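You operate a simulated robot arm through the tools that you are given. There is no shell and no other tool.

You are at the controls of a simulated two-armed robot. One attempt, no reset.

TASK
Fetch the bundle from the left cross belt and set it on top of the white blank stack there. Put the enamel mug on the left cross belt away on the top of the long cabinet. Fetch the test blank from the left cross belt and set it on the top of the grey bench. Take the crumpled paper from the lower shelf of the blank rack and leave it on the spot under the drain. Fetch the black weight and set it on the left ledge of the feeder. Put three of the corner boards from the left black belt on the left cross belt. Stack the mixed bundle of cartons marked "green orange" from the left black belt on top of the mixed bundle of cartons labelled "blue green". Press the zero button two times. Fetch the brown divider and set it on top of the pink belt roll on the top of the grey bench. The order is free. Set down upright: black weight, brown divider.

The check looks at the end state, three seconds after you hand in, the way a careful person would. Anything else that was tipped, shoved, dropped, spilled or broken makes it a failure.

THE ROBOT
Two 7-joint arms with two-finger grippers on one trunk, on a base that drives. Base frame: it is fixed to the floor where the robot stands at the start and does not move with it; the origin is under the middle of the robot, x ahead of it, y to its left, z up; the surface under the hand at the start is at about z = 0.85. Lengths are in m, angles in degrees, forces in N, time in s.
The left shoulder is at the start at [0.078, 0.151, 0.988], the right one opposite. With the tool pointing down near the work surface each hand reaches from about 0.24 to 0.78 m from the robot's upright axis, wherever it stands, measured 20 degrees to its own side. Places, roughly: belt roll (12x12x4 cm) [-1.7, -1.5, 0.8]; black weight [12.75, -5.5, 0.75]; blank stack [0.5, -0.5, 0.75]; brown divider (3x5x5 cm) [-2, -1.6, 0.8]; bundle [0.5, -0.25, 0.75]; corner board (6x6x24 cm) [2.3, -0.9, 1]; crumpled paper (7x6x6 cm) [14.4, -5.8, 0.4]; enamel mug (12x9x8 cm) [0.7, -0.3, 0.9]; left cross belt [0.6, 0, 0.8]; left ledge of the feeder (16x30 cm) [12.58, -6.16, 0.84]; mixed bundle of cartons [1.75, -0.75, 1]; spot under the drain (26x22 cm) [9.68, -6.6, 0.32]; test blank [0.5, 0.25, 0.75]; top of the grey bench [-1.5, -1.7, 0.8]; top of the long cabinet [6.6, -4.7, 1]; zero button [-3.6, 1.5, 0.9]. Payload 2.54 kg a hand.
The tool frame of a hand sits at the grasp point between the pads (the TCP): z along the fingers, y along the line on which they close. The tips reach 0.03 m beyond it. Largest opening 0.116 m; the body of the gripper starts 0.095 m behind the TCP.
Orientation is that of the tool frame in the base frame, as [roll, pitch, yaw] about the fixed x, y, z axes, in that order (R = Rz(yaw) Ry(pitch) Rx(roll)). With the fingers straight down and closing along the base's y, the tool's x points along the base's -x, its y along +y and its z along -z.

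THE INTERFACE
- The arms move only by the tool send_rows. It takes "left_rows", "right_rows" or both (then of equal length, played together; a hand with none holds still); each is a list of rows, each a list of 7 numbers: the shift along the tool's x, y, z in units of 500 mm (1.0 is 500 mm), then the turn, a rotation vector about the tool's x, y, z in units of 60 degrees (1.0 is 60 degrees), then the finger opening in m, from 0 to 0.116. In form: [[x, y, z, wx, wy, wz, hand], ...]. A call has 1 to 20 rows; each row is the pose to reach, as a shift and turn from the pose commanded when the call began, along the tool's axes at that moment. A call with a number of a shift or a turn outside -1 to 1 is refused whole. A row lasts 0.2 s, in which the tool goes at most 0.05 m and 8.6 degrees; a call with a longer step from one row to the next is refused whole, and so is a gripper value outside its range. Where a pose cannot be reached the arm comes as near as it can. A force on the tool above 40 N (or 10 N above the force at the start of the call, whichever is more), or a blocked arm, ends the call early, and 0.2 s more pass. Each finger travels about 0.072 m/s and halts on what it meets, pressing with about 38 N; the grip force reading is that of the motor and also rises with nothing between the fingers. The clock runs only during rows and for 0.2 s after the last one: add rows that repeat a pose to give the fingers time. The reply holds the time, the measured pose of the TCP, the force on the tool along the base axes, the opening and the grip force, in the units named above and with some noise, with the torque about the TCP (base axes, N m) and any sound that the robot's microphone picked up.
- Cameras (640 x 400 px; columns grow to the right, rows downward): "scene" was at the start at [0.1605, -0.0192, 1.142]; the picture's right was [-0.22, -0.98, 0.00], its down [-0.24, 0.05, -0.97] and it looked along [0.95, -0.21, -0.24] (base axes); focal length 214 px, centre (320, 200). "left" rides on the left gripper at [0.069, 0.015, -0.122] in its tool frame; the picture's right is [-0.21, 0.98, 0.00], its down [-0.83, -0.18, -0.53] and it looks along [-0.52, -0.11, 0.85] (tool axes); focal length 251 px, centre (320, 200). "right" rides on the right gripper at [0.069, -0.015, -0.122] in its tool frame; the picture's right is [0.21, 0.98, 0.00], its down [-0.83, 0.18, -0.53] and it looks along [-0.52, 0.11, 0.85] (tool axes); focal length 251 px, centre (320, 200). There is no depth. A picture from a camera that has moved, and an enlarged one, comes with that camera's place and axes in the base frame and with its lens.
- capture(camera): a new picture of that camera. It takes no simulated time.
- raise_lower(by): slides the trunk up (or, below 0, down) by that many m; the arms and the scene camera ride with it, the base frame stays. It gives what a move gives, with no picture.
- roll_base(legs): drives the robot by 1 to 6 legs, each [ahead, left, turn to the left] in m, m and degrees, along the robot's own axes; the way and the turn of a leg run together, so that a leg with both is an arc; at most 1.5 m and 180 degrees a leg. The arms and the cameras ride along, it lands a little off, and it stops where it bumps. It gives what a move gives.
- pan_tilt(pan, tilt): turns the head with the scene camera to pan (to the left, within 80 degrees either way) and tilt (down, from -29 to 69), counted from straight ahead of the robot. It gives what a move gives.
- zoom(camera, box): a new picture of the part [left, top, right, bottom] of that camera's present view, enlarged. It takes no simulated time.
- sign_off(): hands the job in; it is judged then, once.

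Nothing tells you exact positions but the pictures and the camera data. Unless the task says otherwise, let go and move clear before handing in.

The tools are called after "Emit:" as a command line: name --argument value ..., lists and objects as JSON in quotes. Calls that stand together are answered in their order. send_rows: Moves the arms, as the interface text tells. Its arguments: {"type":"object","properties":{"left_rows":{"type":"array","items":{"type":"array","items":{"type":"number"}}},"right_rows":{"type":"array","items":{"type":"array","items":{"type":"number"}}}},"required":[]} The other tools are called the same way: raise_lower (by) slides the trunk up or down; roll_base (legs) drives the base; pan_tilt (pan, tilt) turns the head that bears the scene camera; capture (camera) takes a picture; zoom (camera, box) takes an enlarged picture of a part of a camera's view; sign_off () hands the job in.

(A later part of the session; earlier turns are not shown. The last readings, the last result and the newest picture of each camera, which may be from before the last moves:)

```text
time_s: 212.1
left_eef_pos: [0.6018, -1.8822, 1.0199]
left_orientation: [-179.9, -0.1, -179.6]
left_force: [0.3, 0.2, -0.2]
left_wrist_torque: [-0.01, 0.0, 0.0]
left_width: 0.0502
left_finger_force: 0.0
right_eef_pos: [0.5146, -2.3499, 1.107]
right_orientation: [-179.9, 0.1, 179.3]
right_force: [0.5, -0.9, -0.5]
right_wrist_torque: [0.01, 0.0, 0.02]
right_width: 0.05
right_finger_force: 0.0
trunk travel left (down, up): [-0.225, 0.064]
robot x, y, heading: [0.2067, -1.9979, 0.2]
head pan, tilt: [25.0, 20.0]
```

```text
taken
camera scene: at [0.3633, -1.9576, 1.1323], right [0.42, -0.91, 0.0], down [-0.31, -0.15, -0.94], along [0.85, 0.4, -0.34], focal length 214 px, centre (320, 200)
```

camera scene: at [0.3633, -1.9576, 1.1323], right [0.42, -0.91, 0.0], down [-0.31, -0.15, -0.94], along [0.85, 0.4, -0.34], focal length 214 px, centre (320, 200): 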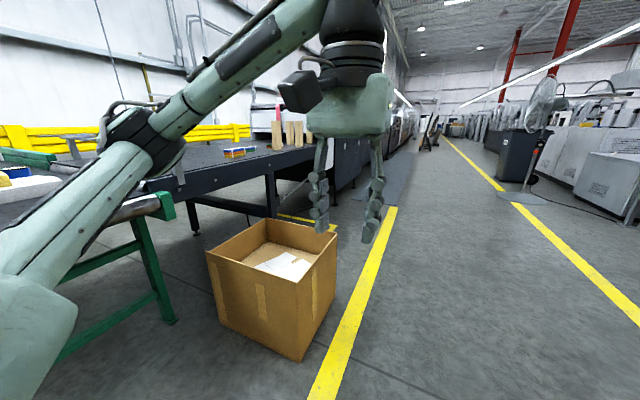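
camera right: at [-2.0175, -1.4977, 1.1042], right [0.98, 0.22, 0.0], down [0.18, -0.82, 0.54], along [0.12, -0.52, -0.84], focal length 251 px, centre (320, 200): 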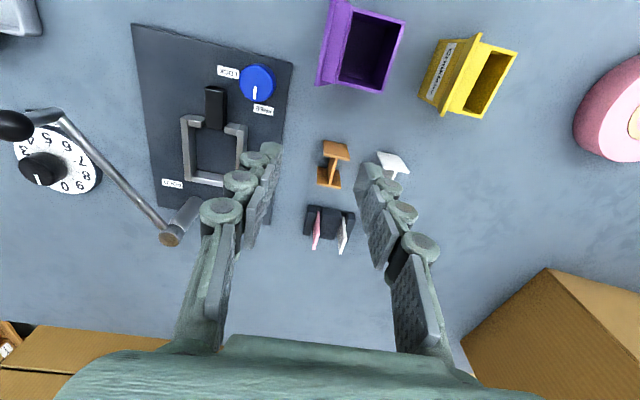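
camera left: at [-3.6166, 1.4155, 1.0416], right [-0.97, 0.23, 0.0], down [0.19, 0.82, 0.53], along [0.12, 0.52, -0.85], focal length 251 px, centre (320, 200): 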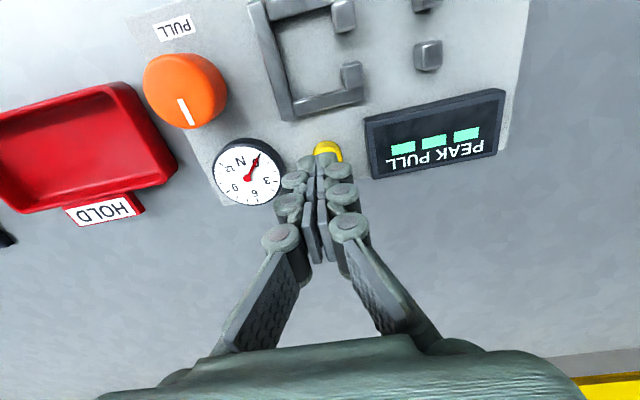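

Emit:
roll_base --legs '[[0.3, -0.06, 0], [1.3, 0, 0]]'

Emit:
pan_tilt --pan 70 --tilt 20

Emit:
capture --camera "scene"

```text
time_s: 220.3
left_eef_pos: [2.2099, -1.9438, 1.0208]
left_orientation: [-179.8, 0.0, -179.8]
left_force: [-0.2, -0.5, 0.6]
left_wrist_torque: [0.01, 0.0, -0.02]
left_width: 0.0501
left_finger_force: 0.2
right_eef_pos: [2.1202, -2.4115, 1.1079]
right_orientation: [-180.0, 0.1, 179.1]
right_force: [0.5, 0.9, 0.5]
right_wrist_torque: [0.01, 0.01, 0.02]
right_width: 0.0497
right_finger_force: 0.1
trunk travel left (down, up): [-0.225, 0.064]
robot x, y, heading: [1.8151, -2.059, -0.5]
head pan, tilt: [25.0, 20.0]
```

```text
time_s: 221.4
left_eef_pos: [2.2098, -1.9446, 1.0202]
left_orientation: [-179.9, 0.0, -179.9]
left_force: [0.3, -0.4, 0.1]
left_wrist_torque: [0.0, -0.01, -0.02]
left_width: 0.0498
left_finger_force: 0.1
right_eef_pos: [2.12, -2.4114, 1.1071]
right_orientation: [180.0, 0.1, 179.2]
right_force: [-0.2, 0.1, -0.4]
right_wrist_torque: [-0.01, 0.01, -0.02]
right_width: 0.0499
right_finger_force: 0.0
trunk travel left (down, up): [-0.225, 0.064]
robot x, y, heading: [1.8163, -2.0595, -0.4]
head pan, tilt: [70.0, 20.0]
```

```text
taken
camera scene: at [1.9187, -1.9718, 1.1323], right [0.94, -0.35, 0.0], down [-0.12, -0.32, -0.94], along [0.32, 0.88, -0.34], focal length 214 px, centre (320, 200)
```

scene: 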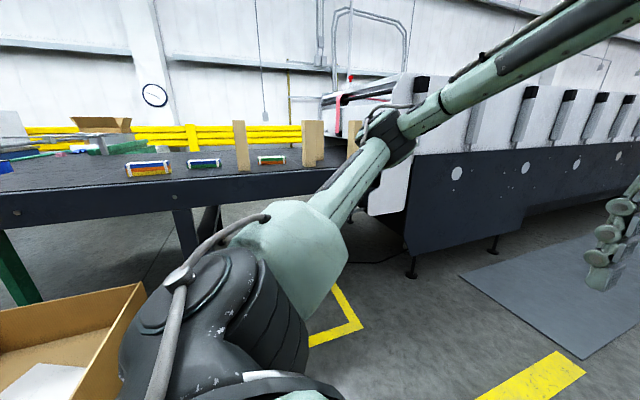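

Emit:
roll_base --legs '[[0.1, 0, 0], [0, 0, 90.4]]'

Emit:
pan_tilt --pan 0 --tilt 20

Emit:
capture --camera "scene"

```text
time_s: 226.5
left_eef_pos: [1.7927, -1.6699, 1.0196]
left_orientation: [-179.9, 0.0, -88.4]
left_force: [-0.1, -1.3, 0.9]
left_wrist_torque: [0.02, 0.03, -0.01]
left_width: 0.0501
left_finger_force: 0.0
right_eef_pos: [2.2621, -1.7499, 1.1073]
right_orientation: [180.0, 0.2, -89.6]
right_force: [0.3, -0.6, -0.5]
right_wrist_torque: [-0.01, 0.01, -0.02]
right_width: 0.0502
right_finger_force: 0.0
trunk travel left (down, up): [-0.225, 0.064]
robot x, y, heading: [1.9196, -2.0626, 91.1]
head pan, tilt: [70.0, 20.0]
```

```text
time_s: 227.9
left_eef_pos: [1.7926, -1.6701, 1.0198]
left_orientation: [-180.0, 0.0, -88.4]
left_force: [0.3, -0.9, -0.1]
left_wrist_torque: [0.0, -0.02, 0.03]
left_width: 0.0501
left_finger_force: 0.0
right_eef_pos: [2.2634, -1.7502, 1.1076]
right_orientation: [-180.0, 0.1, -89.5]
right_force: [0.1, 0.1, 0.0]
right_wrist_torque: [-0.01, 0.0, -0.01]
right_width: 0.0501
right_finger_force: 0.1
trunk travel left (down, up): [-0.225, 0.064]
robot x, y, heading: [1.9137, -2.0605, 91.2]
head pan, tilt: [0.0, 20.0]
```

```text
taken
camera scene: at [1.9149, -1.8981, 1.1323], right [1.0, 0.02, 0.0], down [0.01, -0.34, -0.94], along [-0.02, 0.94, -0.34], focal length 214 px, centre (320, 200)
```

scene: 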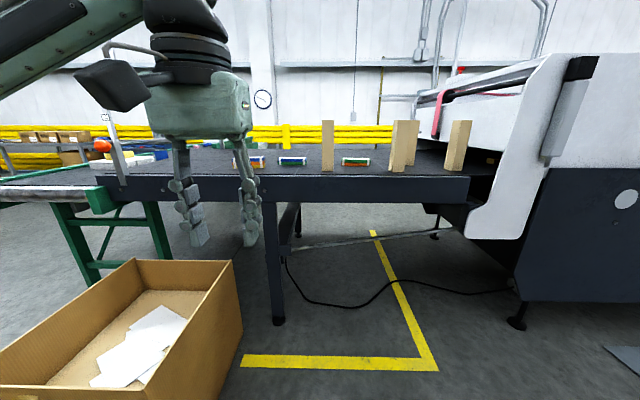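

Emit:
zoom --camera "scene" --box '[220, 110, 480, 210]'

Emit:
zoom --camera "scene" --box '[225, 145, 385, 180]'

```text
2.46 times, centred on (350, 160) of scene
camera zoom: at [1.9149, -1.8981, 1.1323], right [1.0, 0.02, 0.0], down [0.01, -0.34, -0.94], along [-0.02, 0.94, -0.34], focal length 528 px, centre (246, 298)
```

zoom: 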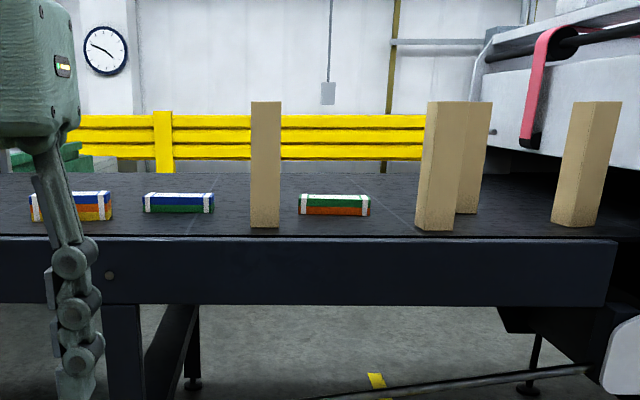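

```text
4.00 times, centred on (305, 162) of scene
camera zoom: at [1.9149, -1.8981, 1.1323], right [1.0, 0.02, 0.0], down [0.01, -0.34, -0.94], along [-0.02, 0.94, -0.34], focal length 858 px, centre (380, 350)
```

zoom: 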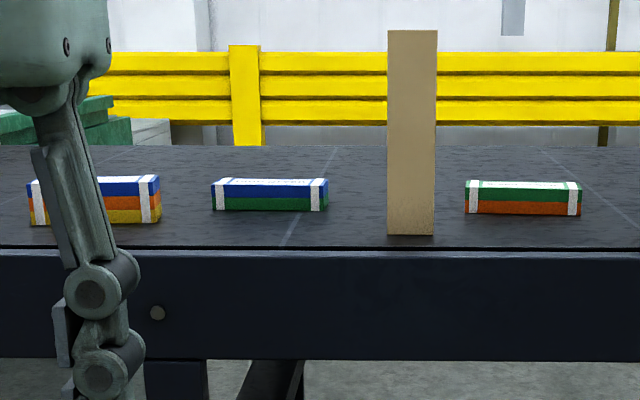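

Four tan corner boards stand on the belt, with three carton bundles between them: orange-yellow, "blue green", and "green orange". I'll move up to the belt side and take measured views.

Emit:
roll_base --legs '[[0.58, 0, -1.2]]'

Emit:
pan_tilt --pan 0 --tilt 35

Emit:
capture --camera "scene"

Emit:
capture --camera "left"

Emit:
capture --camera "right"

```text
time_s: 231.3
left_eef_pos: [1.7985, -1.083, 1.0196]
left_orientation: [-179.9, 0.0, -89.8]
left_force: [-0.2, 0.7, -0.5]
left_wrist_torque: [-0.03, 0.0, -0.03]
left_width: 0.05
left_finger_force: 0.1
right_eef_pos: [2.2648, -1.1737, 1.1068]
right_orientation: [180.0, 0.0, -90.9]
right_force: [1.0, 0.1, -0.8]
right_wrist_torque: [0.03, 0.0, 0.0]
right_width: 0.0499
right_finger_force: 0.2
trunk travel left (down, up): [-0.225, 0.064]
robot x, y, heading: [1.9116, -1.4757, 89.7]
head pan, tilt: [0.0, 20.0]
```

```text
time_s: 232.0
left_eef_pos: [1.7977, -1.0839, 1.0204]
left_orientation: [-179.8, 0.0, -89.8]
left_force: [0.2, -0.1, -0.2]
left_wrist_torque: [-0.01, 0.0, 0.01]
left_width: 0.0497
left_finger_force: 0.2
right_eef_pos: [2.2648, -1.1745, 1.1069]
right_orientation: [180.0, 0.1, -90.9]
right_force: [0.1, 0.0, -1.2]
right_wrist_torque: [0.03, 0.01, 0.0]
right_width: 0.0502
right_finger_force: 0.0
trunk travel left (down, up): [-0.225, 0.064]
robot x, y, heading: [1.9159, -1.4785, 89.6]
head pan, tilt: [0.0, 35.0]
```

```text
taken
camera scene: at [1.9141, -1.3202, 1.1085], right [1.0, 0.0, 0.0], down [0.0, -0.57, -0.82], along [0.0, 0.82, -0.57], focal length 214 px, centre (320, 200)
```

scene: 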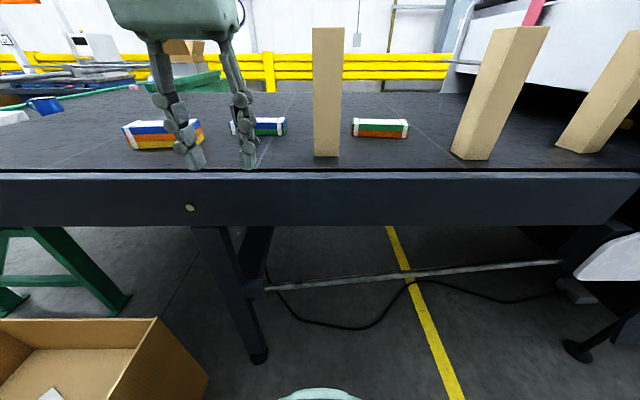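

```text
taken
camera left: at [1.7821, -1.1533, 1.1424], right [-0.98, 0.21, 0.0], down [0.18, 0.83, 0.53], along [0.11, 0.52, -0.85], focal length 251 px, centre (320, 200)
```

left: 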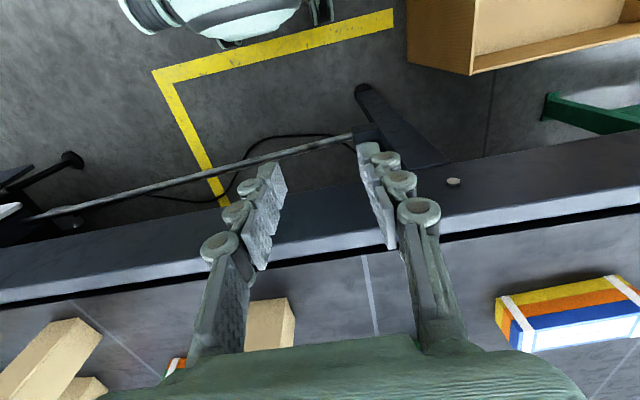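

```text
taken
camera right: at [2.2778, -1.2444, 1.2286], right [-0.98, -0.2, 0.0], down [-0.17, 0.83, 0.54], along [-0.11, 0.53, -0.84], focal length 251 px, centre (320, 200)
```

right: 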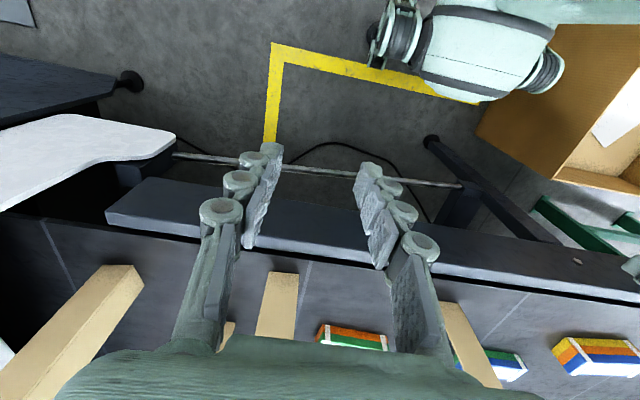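

Emit:
zoom --camera "right" --box '[60, 230, 560, 400]'

Emit:
zoom --camera "scene" --box '[280, 10, 640, 180]'

Emit:
zoom --camera "scene" --box '[100, 90, 440, 190]'

```text
1.28 times, centred on (310, 315) of right
camera zoom: at [2.2778, -1.2444, 1.2286], right [-0.98, -0.2, 0.0], down [-0.17, 0.83, 0.54], along [-0.11, 0.53, -0.84], focal length 322 px, centre (333, 53)
```

zoom: 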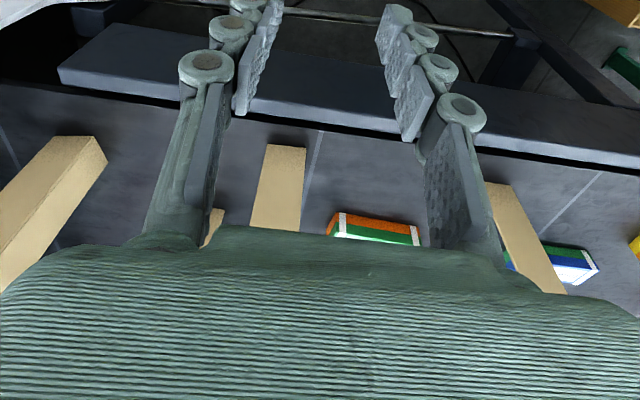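

```text
1.78 times, centred on (460, 95) of scene
camera zoom: at [1.9141, -1.3202, 1.1085], right [1.0, 0.0, 0.0], down [0.0, -0.57, -0.82], along [0.0, 0.82, -0.57], focal length 381 px, centre (71, 387)
```

zoom: 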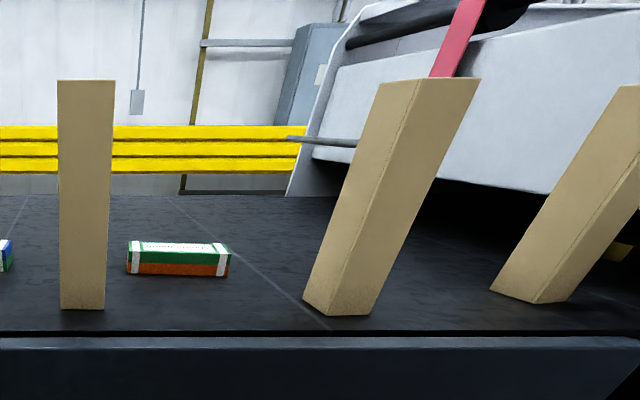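

```text
1.88 times, centred on (270, 140) of scene
camera zoom: at [1.9141, -1.3202, 1.1085], right [1.0, 0.0, 0.0], down [0.0, -0.57, -0.82], along [0.0, 0.82, -0.57], focal length 404 px, centre (414, 313)
```

zoom: 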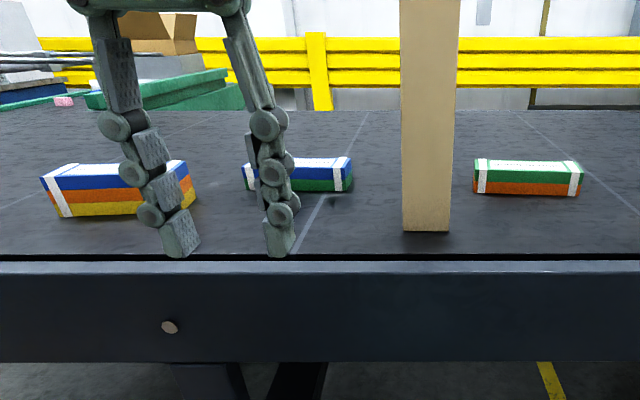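

The belt top is near z 0.895 and the boards (24 cm tall) reach about z 1.14. I'll raise the trunk and lift the right hand over them for a top view of their section.

Emit:
raise_lower --by 0.063

Emit:
send_rows --right_rows '[[0, -0.01, -0.08, 0, 0, 0, 0.05], [0, -0.02, -0.16, 0, 0, 0, 0.07], [0, -0.02, -0.24, 0, 0, 0, 0.1], [-0.02, -0.02, -0.3, 0, 0, 0, 0.116], [-0.06, -0.02, -0.36, 0, 0, 0, 0.116]]'

Emit:
capture --camera "right"

Emit:
capture --camera "scene"

```text
time_s: 233.1
left_eef_pos: [1.7979, -1.0834, 1.0828]
left_orientation: [-179.8, -0.1, -89.8]
left_force: [0.2, 0.3, -0.3]
left_wrist_torque: [-0.01, 0.02, 0.03]
left_width: 0.05
left_finger_force: 0.0
right_eef_pos: [2.265, -1.1735, 1.1706]
right_orientation: [179.9, 0.1, -90.9]
right_force: [-0.2, 0.0, -0.2]
right_wrist_torque: [-0.09, -0.03, -0.03]
right_width: 0.0502
right_finger_force: 0.0
trunk travel left (down, up): [-0.288, 0.001]
robot x, y, heading: [1.9121, -1.4736, 89.7]
head pan, tilt: [0.0, 35.0]
```

```text
time_s: 234.3
left_eef_pos: [1.7982, -1.0844, 1.0832]
left_orientation: [-179.9, 0.0, -89.8]
left_force: [0.1, 0.1, -1.0]
left_wrist_torque: [0.01, 0.04, -0.01]
left_width: 0.0499
left_finger_force: 0.0
right_eef_pos: [2.2731, -1.1484, 1.2708]
right_orientation: [180.0, 0.3, -90.9]
right_force: [-0.2, -1.0, 0.1]
right_wrist_torque: [0.01, 0.01, 0.0]
right_width: 0.1162
right_finger_force: 0.0
right hand out of reach, approached as far as the arm can: row 3, 4, 5
trunk travel left (down, up): [-0.288, 0.001]
robot x, y, heading: [1.9127, -1.4792, 89.7]
head pan, tilt: [0.0, 35.0]
```

```text
taken
camera right: at [2.2858, -1.2182, 1.392], right [-0.98, -0.2, 0.0], down [-0.17, 0.83, 0.54], along [-0.11, 0.53, -0.84], focal length 251 px, centre (320, 200)
```

right: 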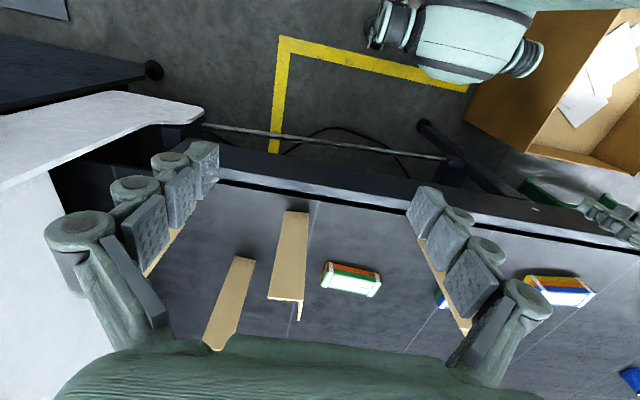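

```text
taken
camera scene: at [1.9142, -1.3204, 1.1715], right [1.0, 0.0, 0.0], down [0.0, -0.57, -0.82], along [0.0, 0.82, -0.57], focal length 214 px, centre (320, 200)
```

scene: 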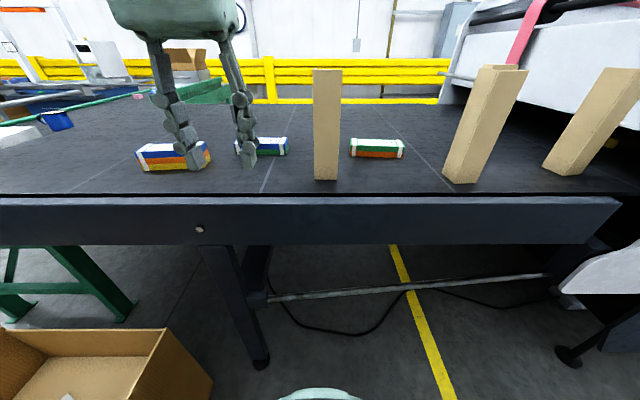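

Emit:
zoom --camera "right" --box '[190, 190, 350, 350]'

Emit:
zoom --camera "right" --box '[390, 200, 610, 350]'

```text
2.50 times, centred on (270, 270) of right
camera zoom: at [2.2858, -1.2182, 1.392], right [-0.98, -0.2, 0.0], down [-0.17, 0.83, 0.54], along [-0.11, 0.53, -0.84], focal length 629 px, centre (445, 25)
```

zoom: 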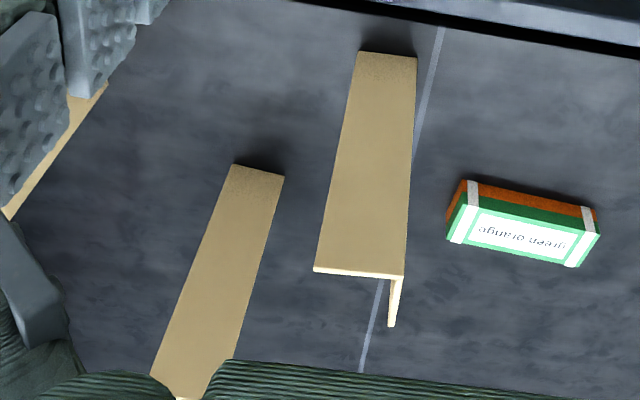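

```text
2.67 times, centred on (500, 275) of right
camera zoom: at [2.2858, -1.2182, 1.392], right [-0.98, -0.2, 0.0], down [-0.17, 0.83, 0.54], along [-0.11, 0.53, -0.84], focal length 670 px, centre (-160, 0)
```

zoom: 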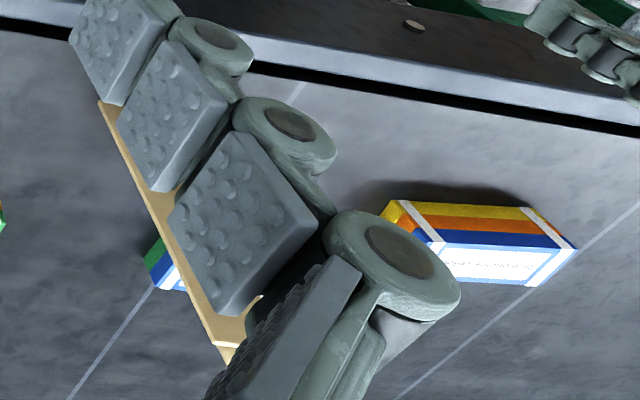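

The boards are L-sections; B2's side flange runs along y at x ≈ 2.244 (y -0.868 to -0.816), ideal to pinch closing along x. I'll shift right and a little closer so the left hand can take board B1 and the right hand B2.

Emit:
roll_base --legs '[[0.07, -0.165, 0]]'

Emit:
send_rows --left_rows '[[0.06, 0.02, -0.06, 0, 0, 0, 0.07], [0.12, 0.04, -0.14, 0, 0, 0, 0.09], [0.16, 0.04, -0.22, 0, 0, 0, 0.09], [0.16, 0.04, -0.28, 0, 0, 0, 0.09]]'

Emit:
capture --camera "left"

Emit:
capture --camera "right"

Emit:
capture --camera "scene"

```text
time_s: 236.5
left_eef_pos: [1.964, -1.0147, 1.0828]
left_orientation: [-179.9, 0.0, -89.8]
left_force: [-0.1, 0.7, -0.4]
left_wrist_torque: [0.04, 0.01, 0.0]
left_width: 0.0501
left_finger_force: 0.0
right_eef_pos: [2.4387, -1.079, 1.2708]
right_orientation: [180.0, 0.3, -90.9]
right_force: [-0.1, 0.2, 0.3]
right_wrist_torque: [0.0, 0.0, -0.02]
right_width: 0.1161
right_finger_force: 0.0
trunk travel left (down, up): [-0.288, 0.001]
robot x, y, heading: [2.0811, -1.4089, 90.0]
head pan, tilt: [0.0, 35.0]
```

```text
refused: row 2 steps farther than a row can; nothing moved
```

```text
taken
camera left: at [1.9482, -1.0841, 1.2054], right [-0.98, 0.21, 0.0], down [0.18, 0.83, 0.53], along [0.11, 0.52, -0.85], focal length 251 px, centre (320, 200)
```

left: 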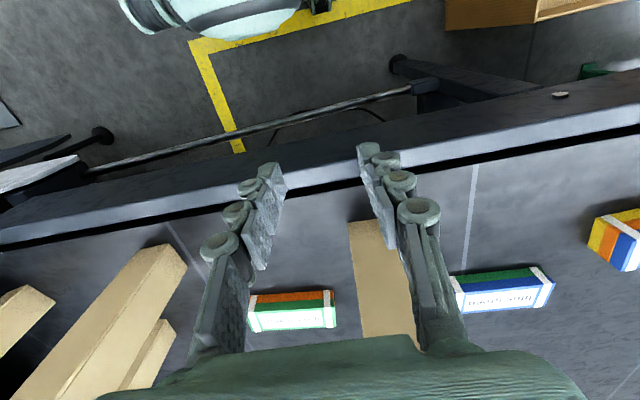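

```text
taken
camera right: at [2.4515, -1.1494, 1.3919], right [-0.98, -0.2, 0.0], down [-0.17, 0.83, 0.54], along [-0.11, 0.53, -0.84], focal length 251 px, centre (320, 200)
```

right: 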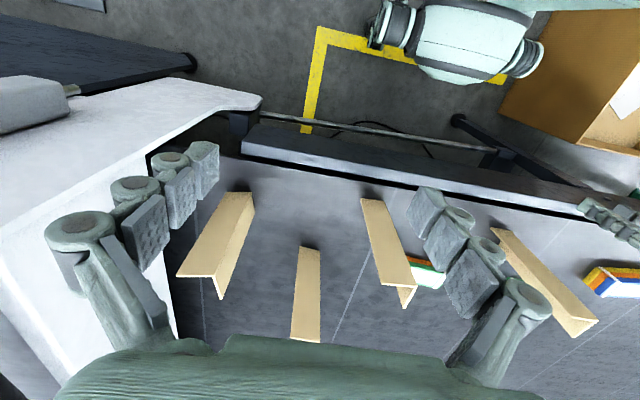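

```text
taken
camera scene: at [2.08, -1.2512, 1.1714], right [1.0, 0.0, 0.0], down [0.0, -0.57, -0.82], along [0.0, 0.82, -0.57], focal length 214 px, centre (320, 200)
```

scene: 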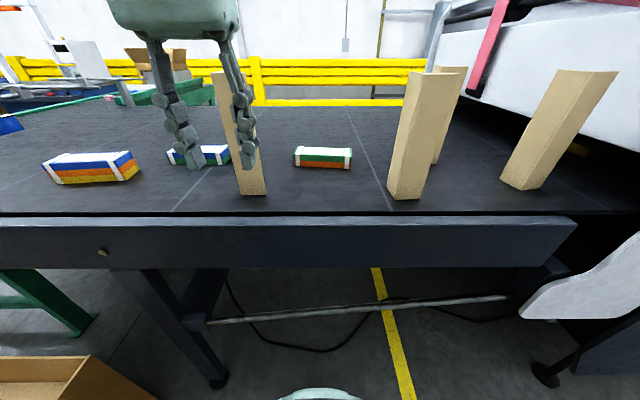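

Emit:
zoom --camera "right" --box '[160, 180, 360, 350]'

Emit:
zoom --camera "right" --box '[350, 180, 470, 330]'

Emit:
zoom --camera "right" --box '[480, 220, 640, 350]'

```text
2.35 times, centred on (260, 265) of right
camera zoom: at [2.4515, -1.1494, 1.3919], right [-0.98, -0.2, 0.0], down [-0.17, 0.83, 0.54], along [-0.11, 0.53, -0.84], focal length 592 px, centre (461, 47)
```

zoom: 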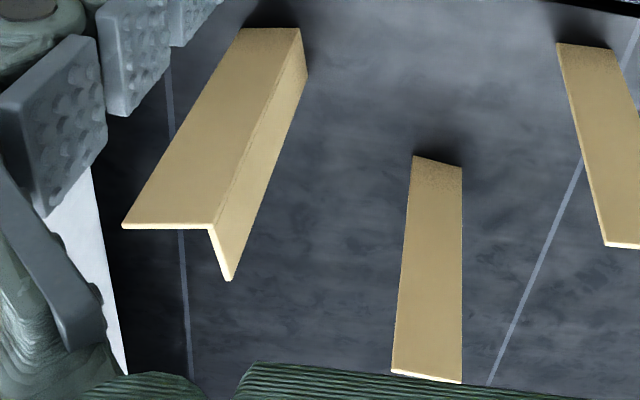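

```text
2.67 times, centred on (410, 255) of right
camera zoom: at [2.4515, -1.1494, 1.3919], right [-0.98, -0.2, 0.0], down [-0.17, 0.83, 0.54], along [-0.11, 0.53, -0.84], focal length 670 px, centre (80, 53)
```

zoom: 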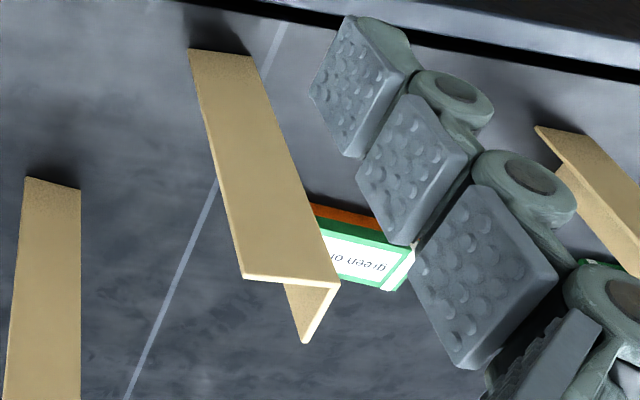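

```text
3.08 times, centred on (560, 285) of right
camera zoom: at [2.4515, -1.1494, 1.3919], right [-0.98, -0.2, 0.0], down [-0.17, 0.83, 0.54], along [-0.11, 0.53, -0.84], focal length 774 px, centre (-418, -62)
```

zoom: 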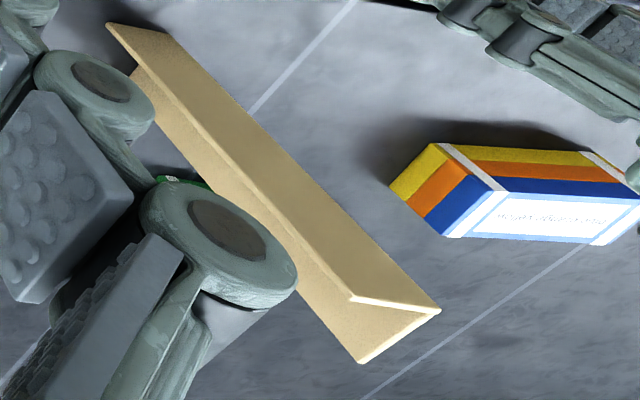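

Board corners computed: B1's side flange is at (1.906, -0.817), B2's at (2.2435, -0.838), B4's at (2.544, -0.805), tops near z 1.135. Bringing the right hand above B2's side flange first.

Emit:
send_rows --right_rows '[[-0.04, 0.05, 0.02, 0, 0, 0, 0.1], [-0.09, 0.1, 0.04, 0, 0, 0, 0.08], [-0.15, 0.15, 0.06, 0, 0, 0, 0.06], [-0.21, 0.2, 0.08, 0, 0, 0, 0.06], [-0.27, 0.25, 0.1, 0, 0, 0, 0.06], [-0.33, 0.3, 0.12, 0, 0, 0, 0.06], [-0.39, 0.35, 0.14, 0, 0, 0, 0.06], [-0.44, 0.398, 0.15, 0, 0, 0, 0.06], [-0.476, 0.398, 0.16, 0, 0, 0, 0.06], [-0.476, 0.398, 0.16, 0, 0, 0, 0.06]]'

Emit:
capture --camera "right"

Emit:
capture --camera "scene"

```text
time_s: 238.7
left_eef_pos: [1.9633, -1.0139, 1.0835]
left_orientation: [-180.0, 0.1, -90.0]
left_force: [0.2, 0.6, -0.3]
left_wrist_torque: [0.05, -0.01, -0.01]
left_width: 0.0499
left_finger_force: 0.1
right_eef_pos: [2.2693, -0.8713, 1.1678]
right_orientation: [180.0, 0.4, -91.1]
right_force: [-0.5, -0.5, 0.5]
right_wrist_torque: [-0.01, -0.03, 0.0]
right_width: 0.0602
right_finger_force: 0.2
right hand out of reach, approached as far as the arm can: row 7, 8, 9, 10
trunk travel left (down, up): [-0.288, 0.001]
robot x, y, heading: [2.078, -1.406, 89.8]
head pan, tilt: [0.0, 35.0]
```

```text
taken
camera right: at [2.2825, -0.9417, 1.2886], right [-0.98, -0.2, 0.0], down [-0.17, 0.82, 0.54], along [-0.11, 0.53, -0.84], focal length 251 px, centre (320, 200)
```

right: 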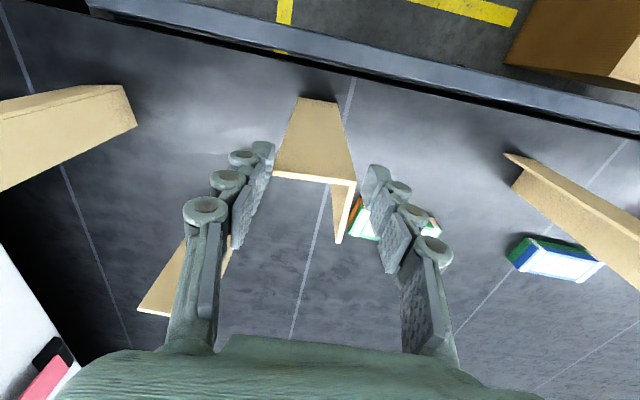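

```text
taken
camera scene: at [2.0798, -1.2514, 1.1715], right [1.0, 0.0, 0.0], down [0.0, -0.57, -0.82], along [0.0, 0.82, -0.57], focal length 214 px, centre (320, 200)
```

scene: 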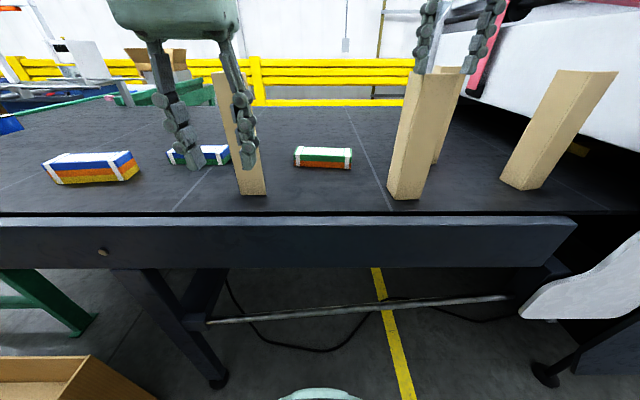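

At this height the arm is short. I can stand closer because the base fits under the belt here, so I'll pull the right hand back and up, then move the robot 0.12 m nearer.

Emit:
send_rows --right_rows '[[0.04, 0, -0.04, 0, 0, 0, 0.06], [0.12, 0, -0.06, 0, 0, 0, 0.06], [0.2, 0, -0.08, 0, 0, 0, 0.06], [0.28, 0, -0.1, 0, 0, 0, 0.06], [0.36, 0, -0.1, 0, 0, 0, 0.06]]' --left_rows '[[0.04, 0, -0.04, 0, 0, 0, 0.06], [0.12, 0, -0.06, 0, 0, 0, 0.06], [0.2, 0, -0.08, 0, 0, 0, 0.06], [0.28, 0, -0.1, 0, 0, 0, 0.06], [0.3, 0, -0.16, 0, 0, 0, 0.06]]'

Emit:
roll_base --legs '[[0.12, 0, 0]]'

Emit:
capture --camera "scene"

Emit:
capture --camera "right"

Emit:
capture --camera "left"

```text
time_s: 239.5
left_eef_pos: [1.9633, -1.1094, 1.1221]
left_orientation: [179.9, -0.1, -89.5]
left_force: [5.0, 6.2, -10.3]
left_wrist_torque: [0.09, 0.46, 0.29]
left_width: 0.06
left_finger_force: 0.0
right_eef_pos: [2.2681, -0.9665, 1.2062]
right_orientation: [180.0, 0.3, -91.0]
right_force: [0.1, -0.5, -0.3]
right_wrist_torque: [-0.1, 0.0, 0.02]
right_width: 0.0601
right_finger_force: 0.1
trunk travel left (down, up): [-0.288, 0.001]
robot x, y, heading: [2.0783, -1.4064, 89.7]
head pan, tilt: [0.0, 35.0]
stopped in row 4 (left hand): the force on the tool passed its limit at 68 N (the readings are from after the stop); the commanded pose is now the measured one
```

```text
time_s: 240.8
left_eef_pos: [1.9636, -0.9908, 1.123]
left_orientation: [180.0, -0.1, -89.7]
left_force: [0.9, 12.1, -10.7]
left_wrist_torque: [-0.61, -0.02, -0.04]
left_width: 0.0603
left_finger_force: 0.0
right_eef_pos: [2.2701, -0.8478, 1.2067]
right_orientation: [180.0, 0.3, -91.1]
right_force: [0.1, 1.0, -0.4]
right_wrist_torque: [-0.02, -0.02, 0.01]
right_width: 0.0602
right_finger_force: 0.1
trunk travel left (down, up): [-0.288, 0.001]
robot x, y, heading: [2.079, -1.2886, 89.5]
head pan, tilt: [0.0, 35.0]
```

```text
taken
camera scene: at [2.0783, -1.1307, 1.1742], right [1.0, 0.02, 0.0], down [0.01, -0.55, -0.84], along [-0.02, 0.84, -0.55], focal length 214 px, centre (320, 200)
```

scene: 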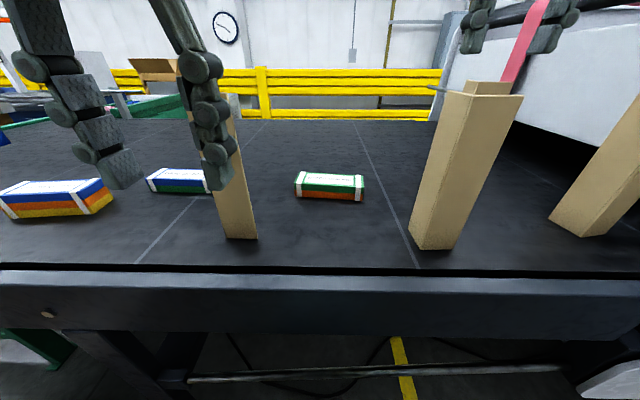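

```text
taken
camera right: at [2.2824, -0.9181, 1.3276], right [-0.98, -0.2, 0.0], down [-0.17, 0.83, 0.54], along [-0.1, 0.53, -0.84], focal length 251 px, centre (320, 200)
```

right: 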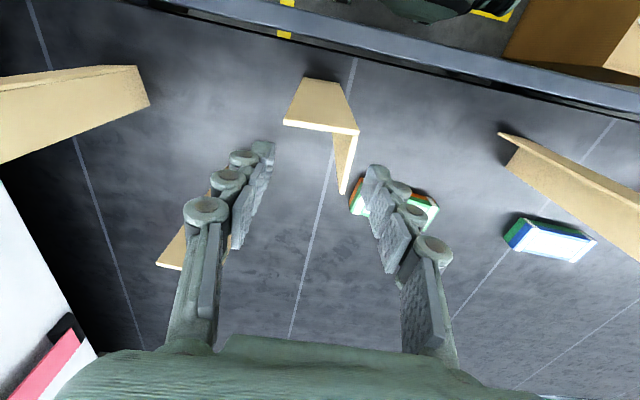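

```text
taken
camera left: at [1.9488, -1.0583, 1.2445], right [-0.98, 0.21, 0.0], down [0.18, 0.83, 0.53], along [0.11, 0.52, -0.85], focal length 251 px, centre (320, 200)
```

left: 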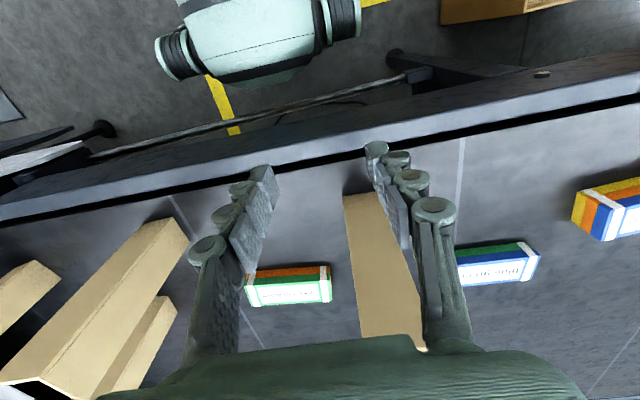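

The left hand bumped my own head when I pulled it back (head slightly nudged; nothing on the belt moved). I'll move the left hand forward and up, away from the head.

Emit:
send_rows --left_rows '[[-0.04, 0.02, 0.0, 0, 0, 0, 0.06], [-0.08, 0.04, -0.02, 0, 0, 0, 0.06], [-0.1, 0.06, -0.08, 0, 0, 0, 0.06], [-0.1, 0.08, -0.16, 0, 0, 0, 0.06]]'

Emit:
pan_tilt --pan 0 --tilt 35

Emit:
capture --camera "scene"

Emit:
capture --camera "left"

```text
time_s: 241.8
left_eef_pos: [1.9203, -0.9414, 1.2021]
left_orientation: [179.9, -0.2, -89.7]
left_force: [0.1, -0.3, -0.7]
left_wrist_torque: [0.01, -0.01, 0.03]
left_width: 0.06
left_finger_force: 0.0
right_eef_pos: [2.2701, -0.85, 1.2072]
right_orientation: [180.0, 0.5, -91.2]
right_force: [0.0, -0.7, -0.8]
right_wrist_torque: [0.02, 0.01, 0.02]
right_width: 0.06
right_finger_force: 0.1
trunk travel left (down, up): [-0.288, 0.001]
robot x, y, heading: [2.0798, -1.2903, 89.6]
head pan, tilt: [0.0, 35.0]
```

```text
time_s: 242.4
left_eef_pos: [1.9208, -0.9406, 1.2012]
left_orientation: [179.8, -0.2, -89.7]
left_force: [-0.1, -0.3, 0.3]
left_wrist_torque: [0.0, -0.01, -0.02]
left_width: 0.06
left_finger_force: 0.1
right_eef_pos: [2.2688, -0.8489, 1.2064]
right_orientation: [-180.0, 0.3, -91.0]
right_force: [0.4, -0.5, 0.5]
right_wrist_torque: [0.04, 0.0, 0.01]
right_width: 0.0599
right_finger_force: 0.0
trunk travel left (down, up): [-0.288, 0.001]
robot x, y, heading: [2.0749, -1.2858, 89.6]
head pan, tilt: [0.0, 35.0]
```

```text
taken
camera scene: at [2.0806, -1.1324, 1.1714], right [1.0, -0.01, 0.0], down [0.0, -0.57, -0.82], along [0.0, 0.82, -0.57], focal length 214 px, centre (320, 200)
```

scene: 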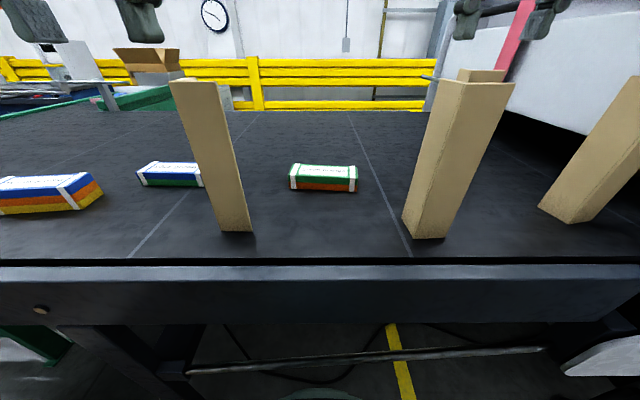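

```text
taken
camera left: at [1.906, -1.0095, 1.3248], right [-0.98, 0.21, 0.0], down [0.18, 0.83, 0.53], along [0.11, 0.52, -0.85], focal length 251 px, centre (320, 200)
```

left: 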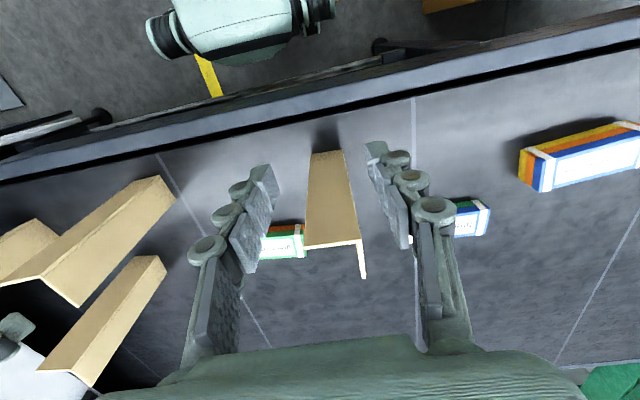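

Both hands are clear. Refined targets: left over B1's side flange at (1.9025, -0.812), right over B2's at (2.2415, -0.838). Moving both above them.

Emit:
send_rows --left_rows '[[-0.086, 0.012, 0.0, 0, 0, 0, 0.055], [-0.172, 0.024, 0.0, 0, 0, 0, 0.055], [-0.257, 0.035, 0.01, 0, 0, 0, 0.055], [-0.257, 0.035, 0.02, 0, 0, 0, 0.055]]' --right_rows '[[-0.01, 0.025, 0.0, 0, 0, 0, 0.055], [-0.021, 0.055, 0.0, 0, 0, 0, 0.055], [-0.021, 0.055, 0.01, 0, 0, 0, 0.055], [-0.021, 0.055, 0.02, 0, 0, 0, 0.055]]'

Emit:
capture --camera "left"

Emit:
capture --camera "right"

Emit:
capture --camera "scene"

```text
time_s: 243.4
left_eef_pos: [1.9052, -0.8116, 1.1899]
left_orientation: [179.9, -0.3, -89.6]
left_force: [-0.7, -0.3, 0.2]
left_wrist_torque: [-0.01, -0.03, 0.04]
left_width: 0.0549
left_finger_force: 0.0
right_eef_pos: [2.2419, -0.8373, 1.1956]
right_orientation: [180.0, 0.4, -91.1]
right_force: [0.3, 0.1, -0.6]
right_wrist_torque: [0.0, -0.03, -0.01]
right_width: 0.0551
right_finger_force: 0.1
trunk travel left (down, up): [-0.288, 0.001]
robot x, y, heading: [2.0785, -1.2883, 90.1]
head pan, tilt: [0.0, 35.0]
```

```text
taken
camera left: at [1.8904, -0.8806, 1.3124], right [-0.98, 0.21, 0.0], down [0.18, 0.83, 0.53], along [0.11, 0.52, -0.85], focal length 251 px, centre (320, 200)
```

left: 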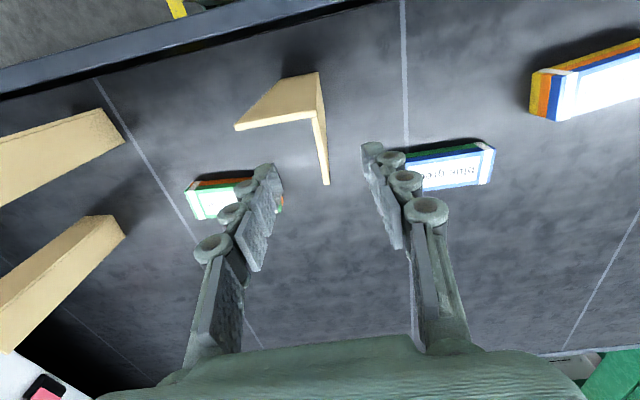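

```text
taken
camera right: at [2.2554, -0.9077, 1.3181], right [-0.98, -0.2, 0.0], down [-0.17, 0.83, 0.54], along [-0.1, 0.53, -0.84], focal length 251 px, centre (320, 200)
```

right: 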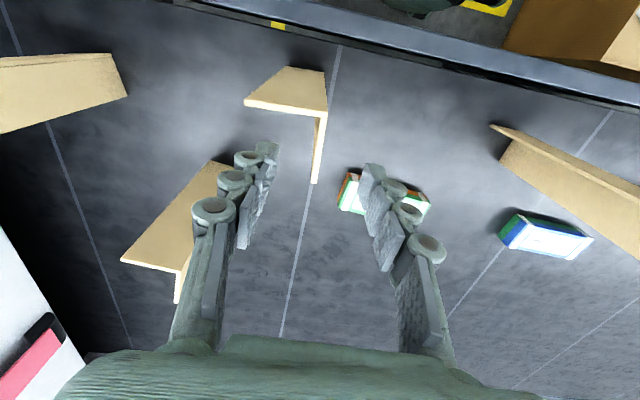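

```text
taken
camera scene: at [2.0805, -1.1326, 1.1715], right [1.0, -0.01, 0.0], down [0.0, -0.57, -0.82], along [0.0, 0.82, -0.57], focal length 214 px, centre (320, 200)
```

scene: 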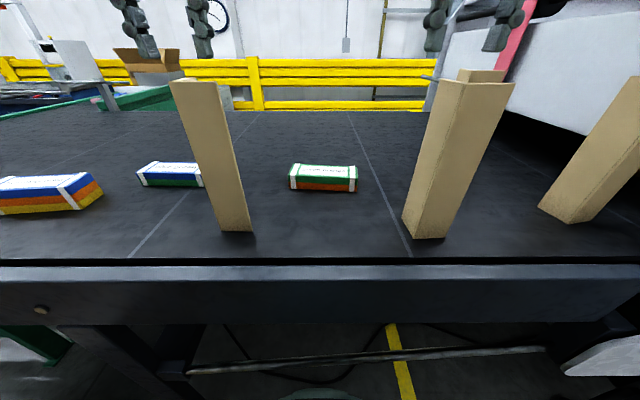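

Both are well aligned. Lowering both hands 11–12 cm so the flanges run up between the fingers.

Emit:
send_rows --left_rows '[[0, 0, 0.06, 0, 0, 0, 0.055], [0, 0, 0.12, 0, 0, 0, 0.055], [0, 0, 0.18, 0, 0, 0, 0.055], [0, 0, 0.23, 0, 0, 0, 0.055], [0, 0, 0.23, 0, 0, 0, 0.055]]' --right_rows '[[0, 0, 0.06, 0, 0, 0, 0.055], [0, 0, 0.12, 0, 0, 0, 0.055], [0, 0, 0.18, 0, 0, 0, 0.055], [0, 0, 0.24, 0, 0, 0, 0.055], [0, 0, 0.24, 0, 0, 0, 0.055]]'

Emit:
capture --camera "left"

Emit:
capture --camera "right"

Emit:
capture --camera "scene"

```text
time_s: 244.6
left_eef_pos: [1.9058, -0.8131, 1.0746]
left_orientation: [180.0, -0.1, -89.5]
left_force: [0.4, 0.8, -0.2]
left_wrist_torque: [-0.01, 0.0, -0.01]
left_width: 0.0548
left_finger_force: 0.0
right_eef_pos: [2.2417, -0.8351, 1.0748]
right_orientation: [-180.0, 0.3, -91.1]
right_force: [-0.2, 0.3, -0.6]
right_wrist_torque: [0.0, 0.0, 0.01]
right_width: 0.0548
right_finger_force: 0.1
trunk travel left (down, up): [-0.288, 0.001]
robot x, y, heading: [2.0785, -1.2903, 89.7]
head pan, tilt: [0.0, 35.0]
```

```text
taken
camera left: at [1.8907, -0.8818, 1.1986], right [-0.98, 0.21, 0.0], down [0.18, 0.83, 0.53], along [0.11, 0.52, -0.85], focal length 251 px, centre (320, 200)
```

left: 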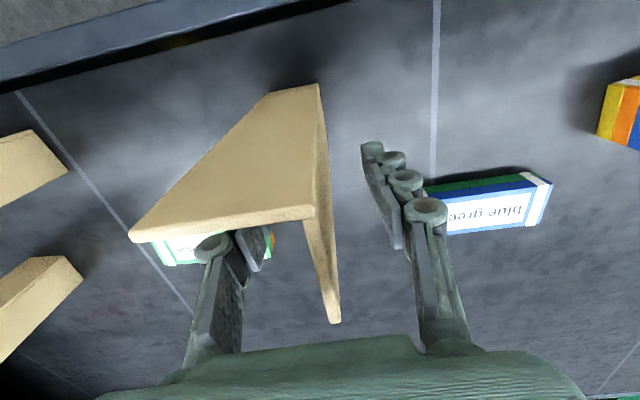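

```text
taken
camera right: at [2.2545, -0.9076, 1.1967], right [-0.98, -0.2, 0.0], down [-0.17, 0.83, 0.54], along [-0.1, 0.53, -0.84], focal length 251 px, centre (320, 200)
```

right: 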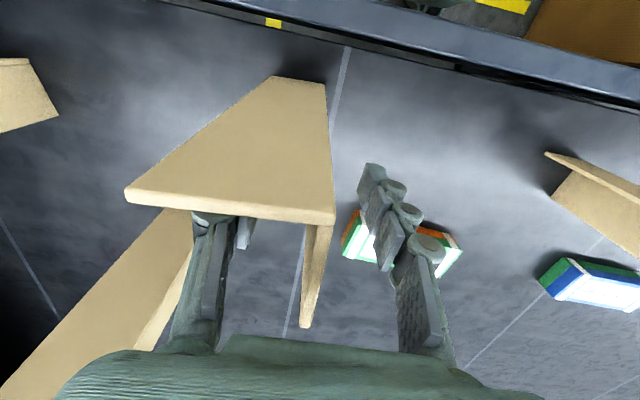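

```text
taken
camera scene: at [2.0806, -1.1327, 1.1715], right [1.0, -0.01, 0.0], down [0.0, -0.57, -0.82], along [0.0, 0.82, -0.57], focal length 214 px, centre (320, 200)
```

scene: 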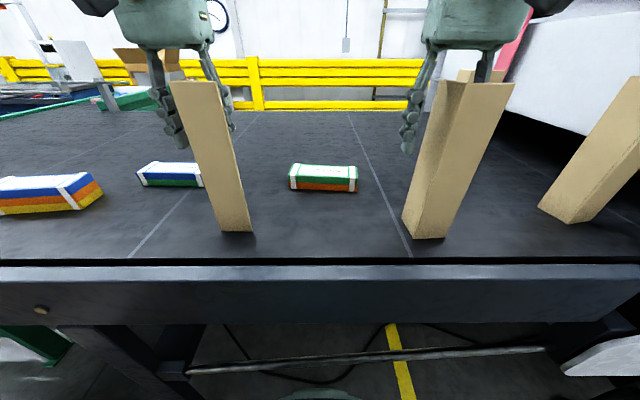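

The flanges are between the fingers of both hands. Closing both.

Emit:
send_rows --left_rows '[[0, 0, 0, 0, 0, 0, 0.045], [0, 0, 0, 0, 0, 0, 0.03], [0, 0, 0, 0, 0, 0, 0.015], [0, 0, 0, 0, 0, 0, 0.0], [0, 0, 0, 0, 0, 0, 0.0], [0, 0, 0, 0, 0, 0, 0.0]]' --right_rows '[[0, 0, 0, 0, 0, 0, 0.045], [0, 0, 0, 0, 0, 0, 0.03], [0, 0, 0, 0, 0, 0, 0.015], [0, 0, 0, 0, 0, 0, 0.0], [0, 0, 0, 0, 0, 0, 0.0], [0, 0, 0, 0, 0, 0, 0.0]]'

Emit:
send_rows --left_rows '[[0, 0, -0.02, 0, 0, 0, 0.0], [0, 0, -0.05, 0, 0, 0, 0.0], [0, 0, -0.08, 0, 0, 0, 0.0], [0, 0, -0.1, 0, 0, 0, 0.0], [0, 0, -0.1, 0, 0, 0, 0.0]]' --right_rows '[[0, 0, -0.02, 0, 0, 0, 0.0], [0, 0, -0.05, 0, 0, 0, 0.0], [0, 0, -0.08, 0, 0, 0, 0.0], [0, 0, -0.1, 0, 0, 0, 0.0], [0, 0, -0.1, 0, 0, 0, 0.0]]'

Emit:
capture --camera "scene"

```text
time_s: 246.0
left_eef_pos: [1.9068, -0.8125, 1.0755]
left_orientation: [179.8, -0.2, -89.7]
left_force: [0.5, -0.1, 0.5]
left_wrist_torque: [0.05, 0.01, 0.01]
left_width: 0.0057
left_finger_force: 33.0
right_eef_pos: [2.2417, -0.8366, 1.0759]
right_orientation: [180.0, 0.3, -91.1]
right_force: [-0.5, -0.4, -0.5]
right_wrist_torque: [0.01, -0.01, 0.02]
right_width: 0.0061
right_finger_force: 33.1
trunk travel left (down, up): [-0.288, 0.001]
robot x, y, heading: [2.0758, -1.2888, 89.9]
head pan, tilt: [0.0, 35.0]
```

```text
time_s: 247.2
left_eef_pos: [1.9052, -0.8131, 1.1267]
left_orientation: [180.0, -0.2, -89.6]
left_force: [-0.4, -0.3, 0.0]
left_wrist_torque: [-0.01, -0.02, -0.03]
left_width: 0.0058
left_finger_force: 33.0
right_eef_pos: [2.2424, -0.8383, 1.1267]
right_orientation: [-180.0, 0.3, -91.1]
right_force: [0.5, -0.2, -0.6]
right_wrist_torque: [0.05, 0.02, 0.02]
right_width: 0.0057
right_finger_force: 33.0
trunk travel left (down, up): [-0.288, 0.001]
robot x, y, heading: [2.073, -1.2879, 89.8]
head pan, tilt: [0.0, 35.0]
```

```text
taken
camera scene: at [2.0806, -1.1323, 1.1714], right [1.0, -0.01, 0.0], down [0.0, -0.57, -0.82], along [0.0, 0.82, -0.57], focal length 214 px, centre (320, 200)
```

scene: 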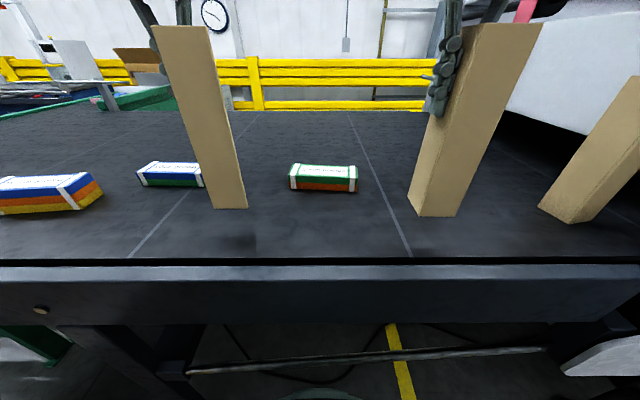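

Both boards are lifted 5 cm. I'll back off, slide along to the cross belt's right end at x ≈ 0.58, and set them there.

Emit:
roll_base --legs '[[-0.77, 0, 0]]'

Emit:
roll_base --legs '[[0, 1.45, 0]]'

Emit:
capture --camera "scene"

```text
time_s: 251.4
left_eef_pos: [1.9001, -1.5949, 1.1271]
left_orientation: [179.9, -0.1, -89.2]
left_force: [1.2, -0.2, -0.7]
left_wrist_torque: [0.03, 0.01, -0.02]
left_width: 0.0059
left_finger_force: 32.9
right_eef_pos: [2.2366, -1.6174, 1.1281]
right_orientation: [-179.9, 0.4, -90.6]
right_force: [-0.6, -0.5, 0.1]
right_wrist_torque: [0.02, -0.01, 0.01]
right_width: 0.0061
right_finger_force: 33.3
trunk travel left (down, up): [-0.288, 0.001]
robot x, y, heading: [2.0764, -2.0722, 90.6]
head pan, tilt: [0.0, 35.0]
```

```text
time_s: 265.6
left_eef_pos: [0.4582, -1.5474, 1.126]
left_orientation: [179.8, -0.2, -92.5]
left_force: [1.3, 0.4, -0.1]
left_wrist_torque: [0.0, 0.02, 0.0]
left_width: 0.0062
left_finger_force: 33.1
right_eef_pos: [0.7924, -1.5884, 1.1266]
right_orientation: [-180.0, 0.3, -93.8]
right_force: [-1.3, -0.1, -0.9]
right_wrist_torque: [0.01, 0.01, -0.02]
right_width: 0.006
right_finger_force: 33.1
trunk travel left (down, up): [-0.288, 0.001]
robot x, y, heading: [0.6119, -2.0306, 86.9]
head pan, tilt: [0.0, 35.0]
```

```text
taken
camera scene: at [0.6182, -1.8752, 1.1714], right [1.0, -0.05, 0.0], down [-0.03, -0.57, -0.82], along [0.04, 0.82, -0.57], focal length 214 px, centre (320, 200)
```

scene: 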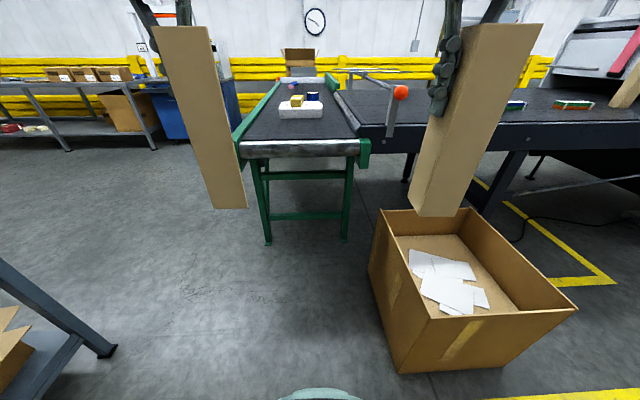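

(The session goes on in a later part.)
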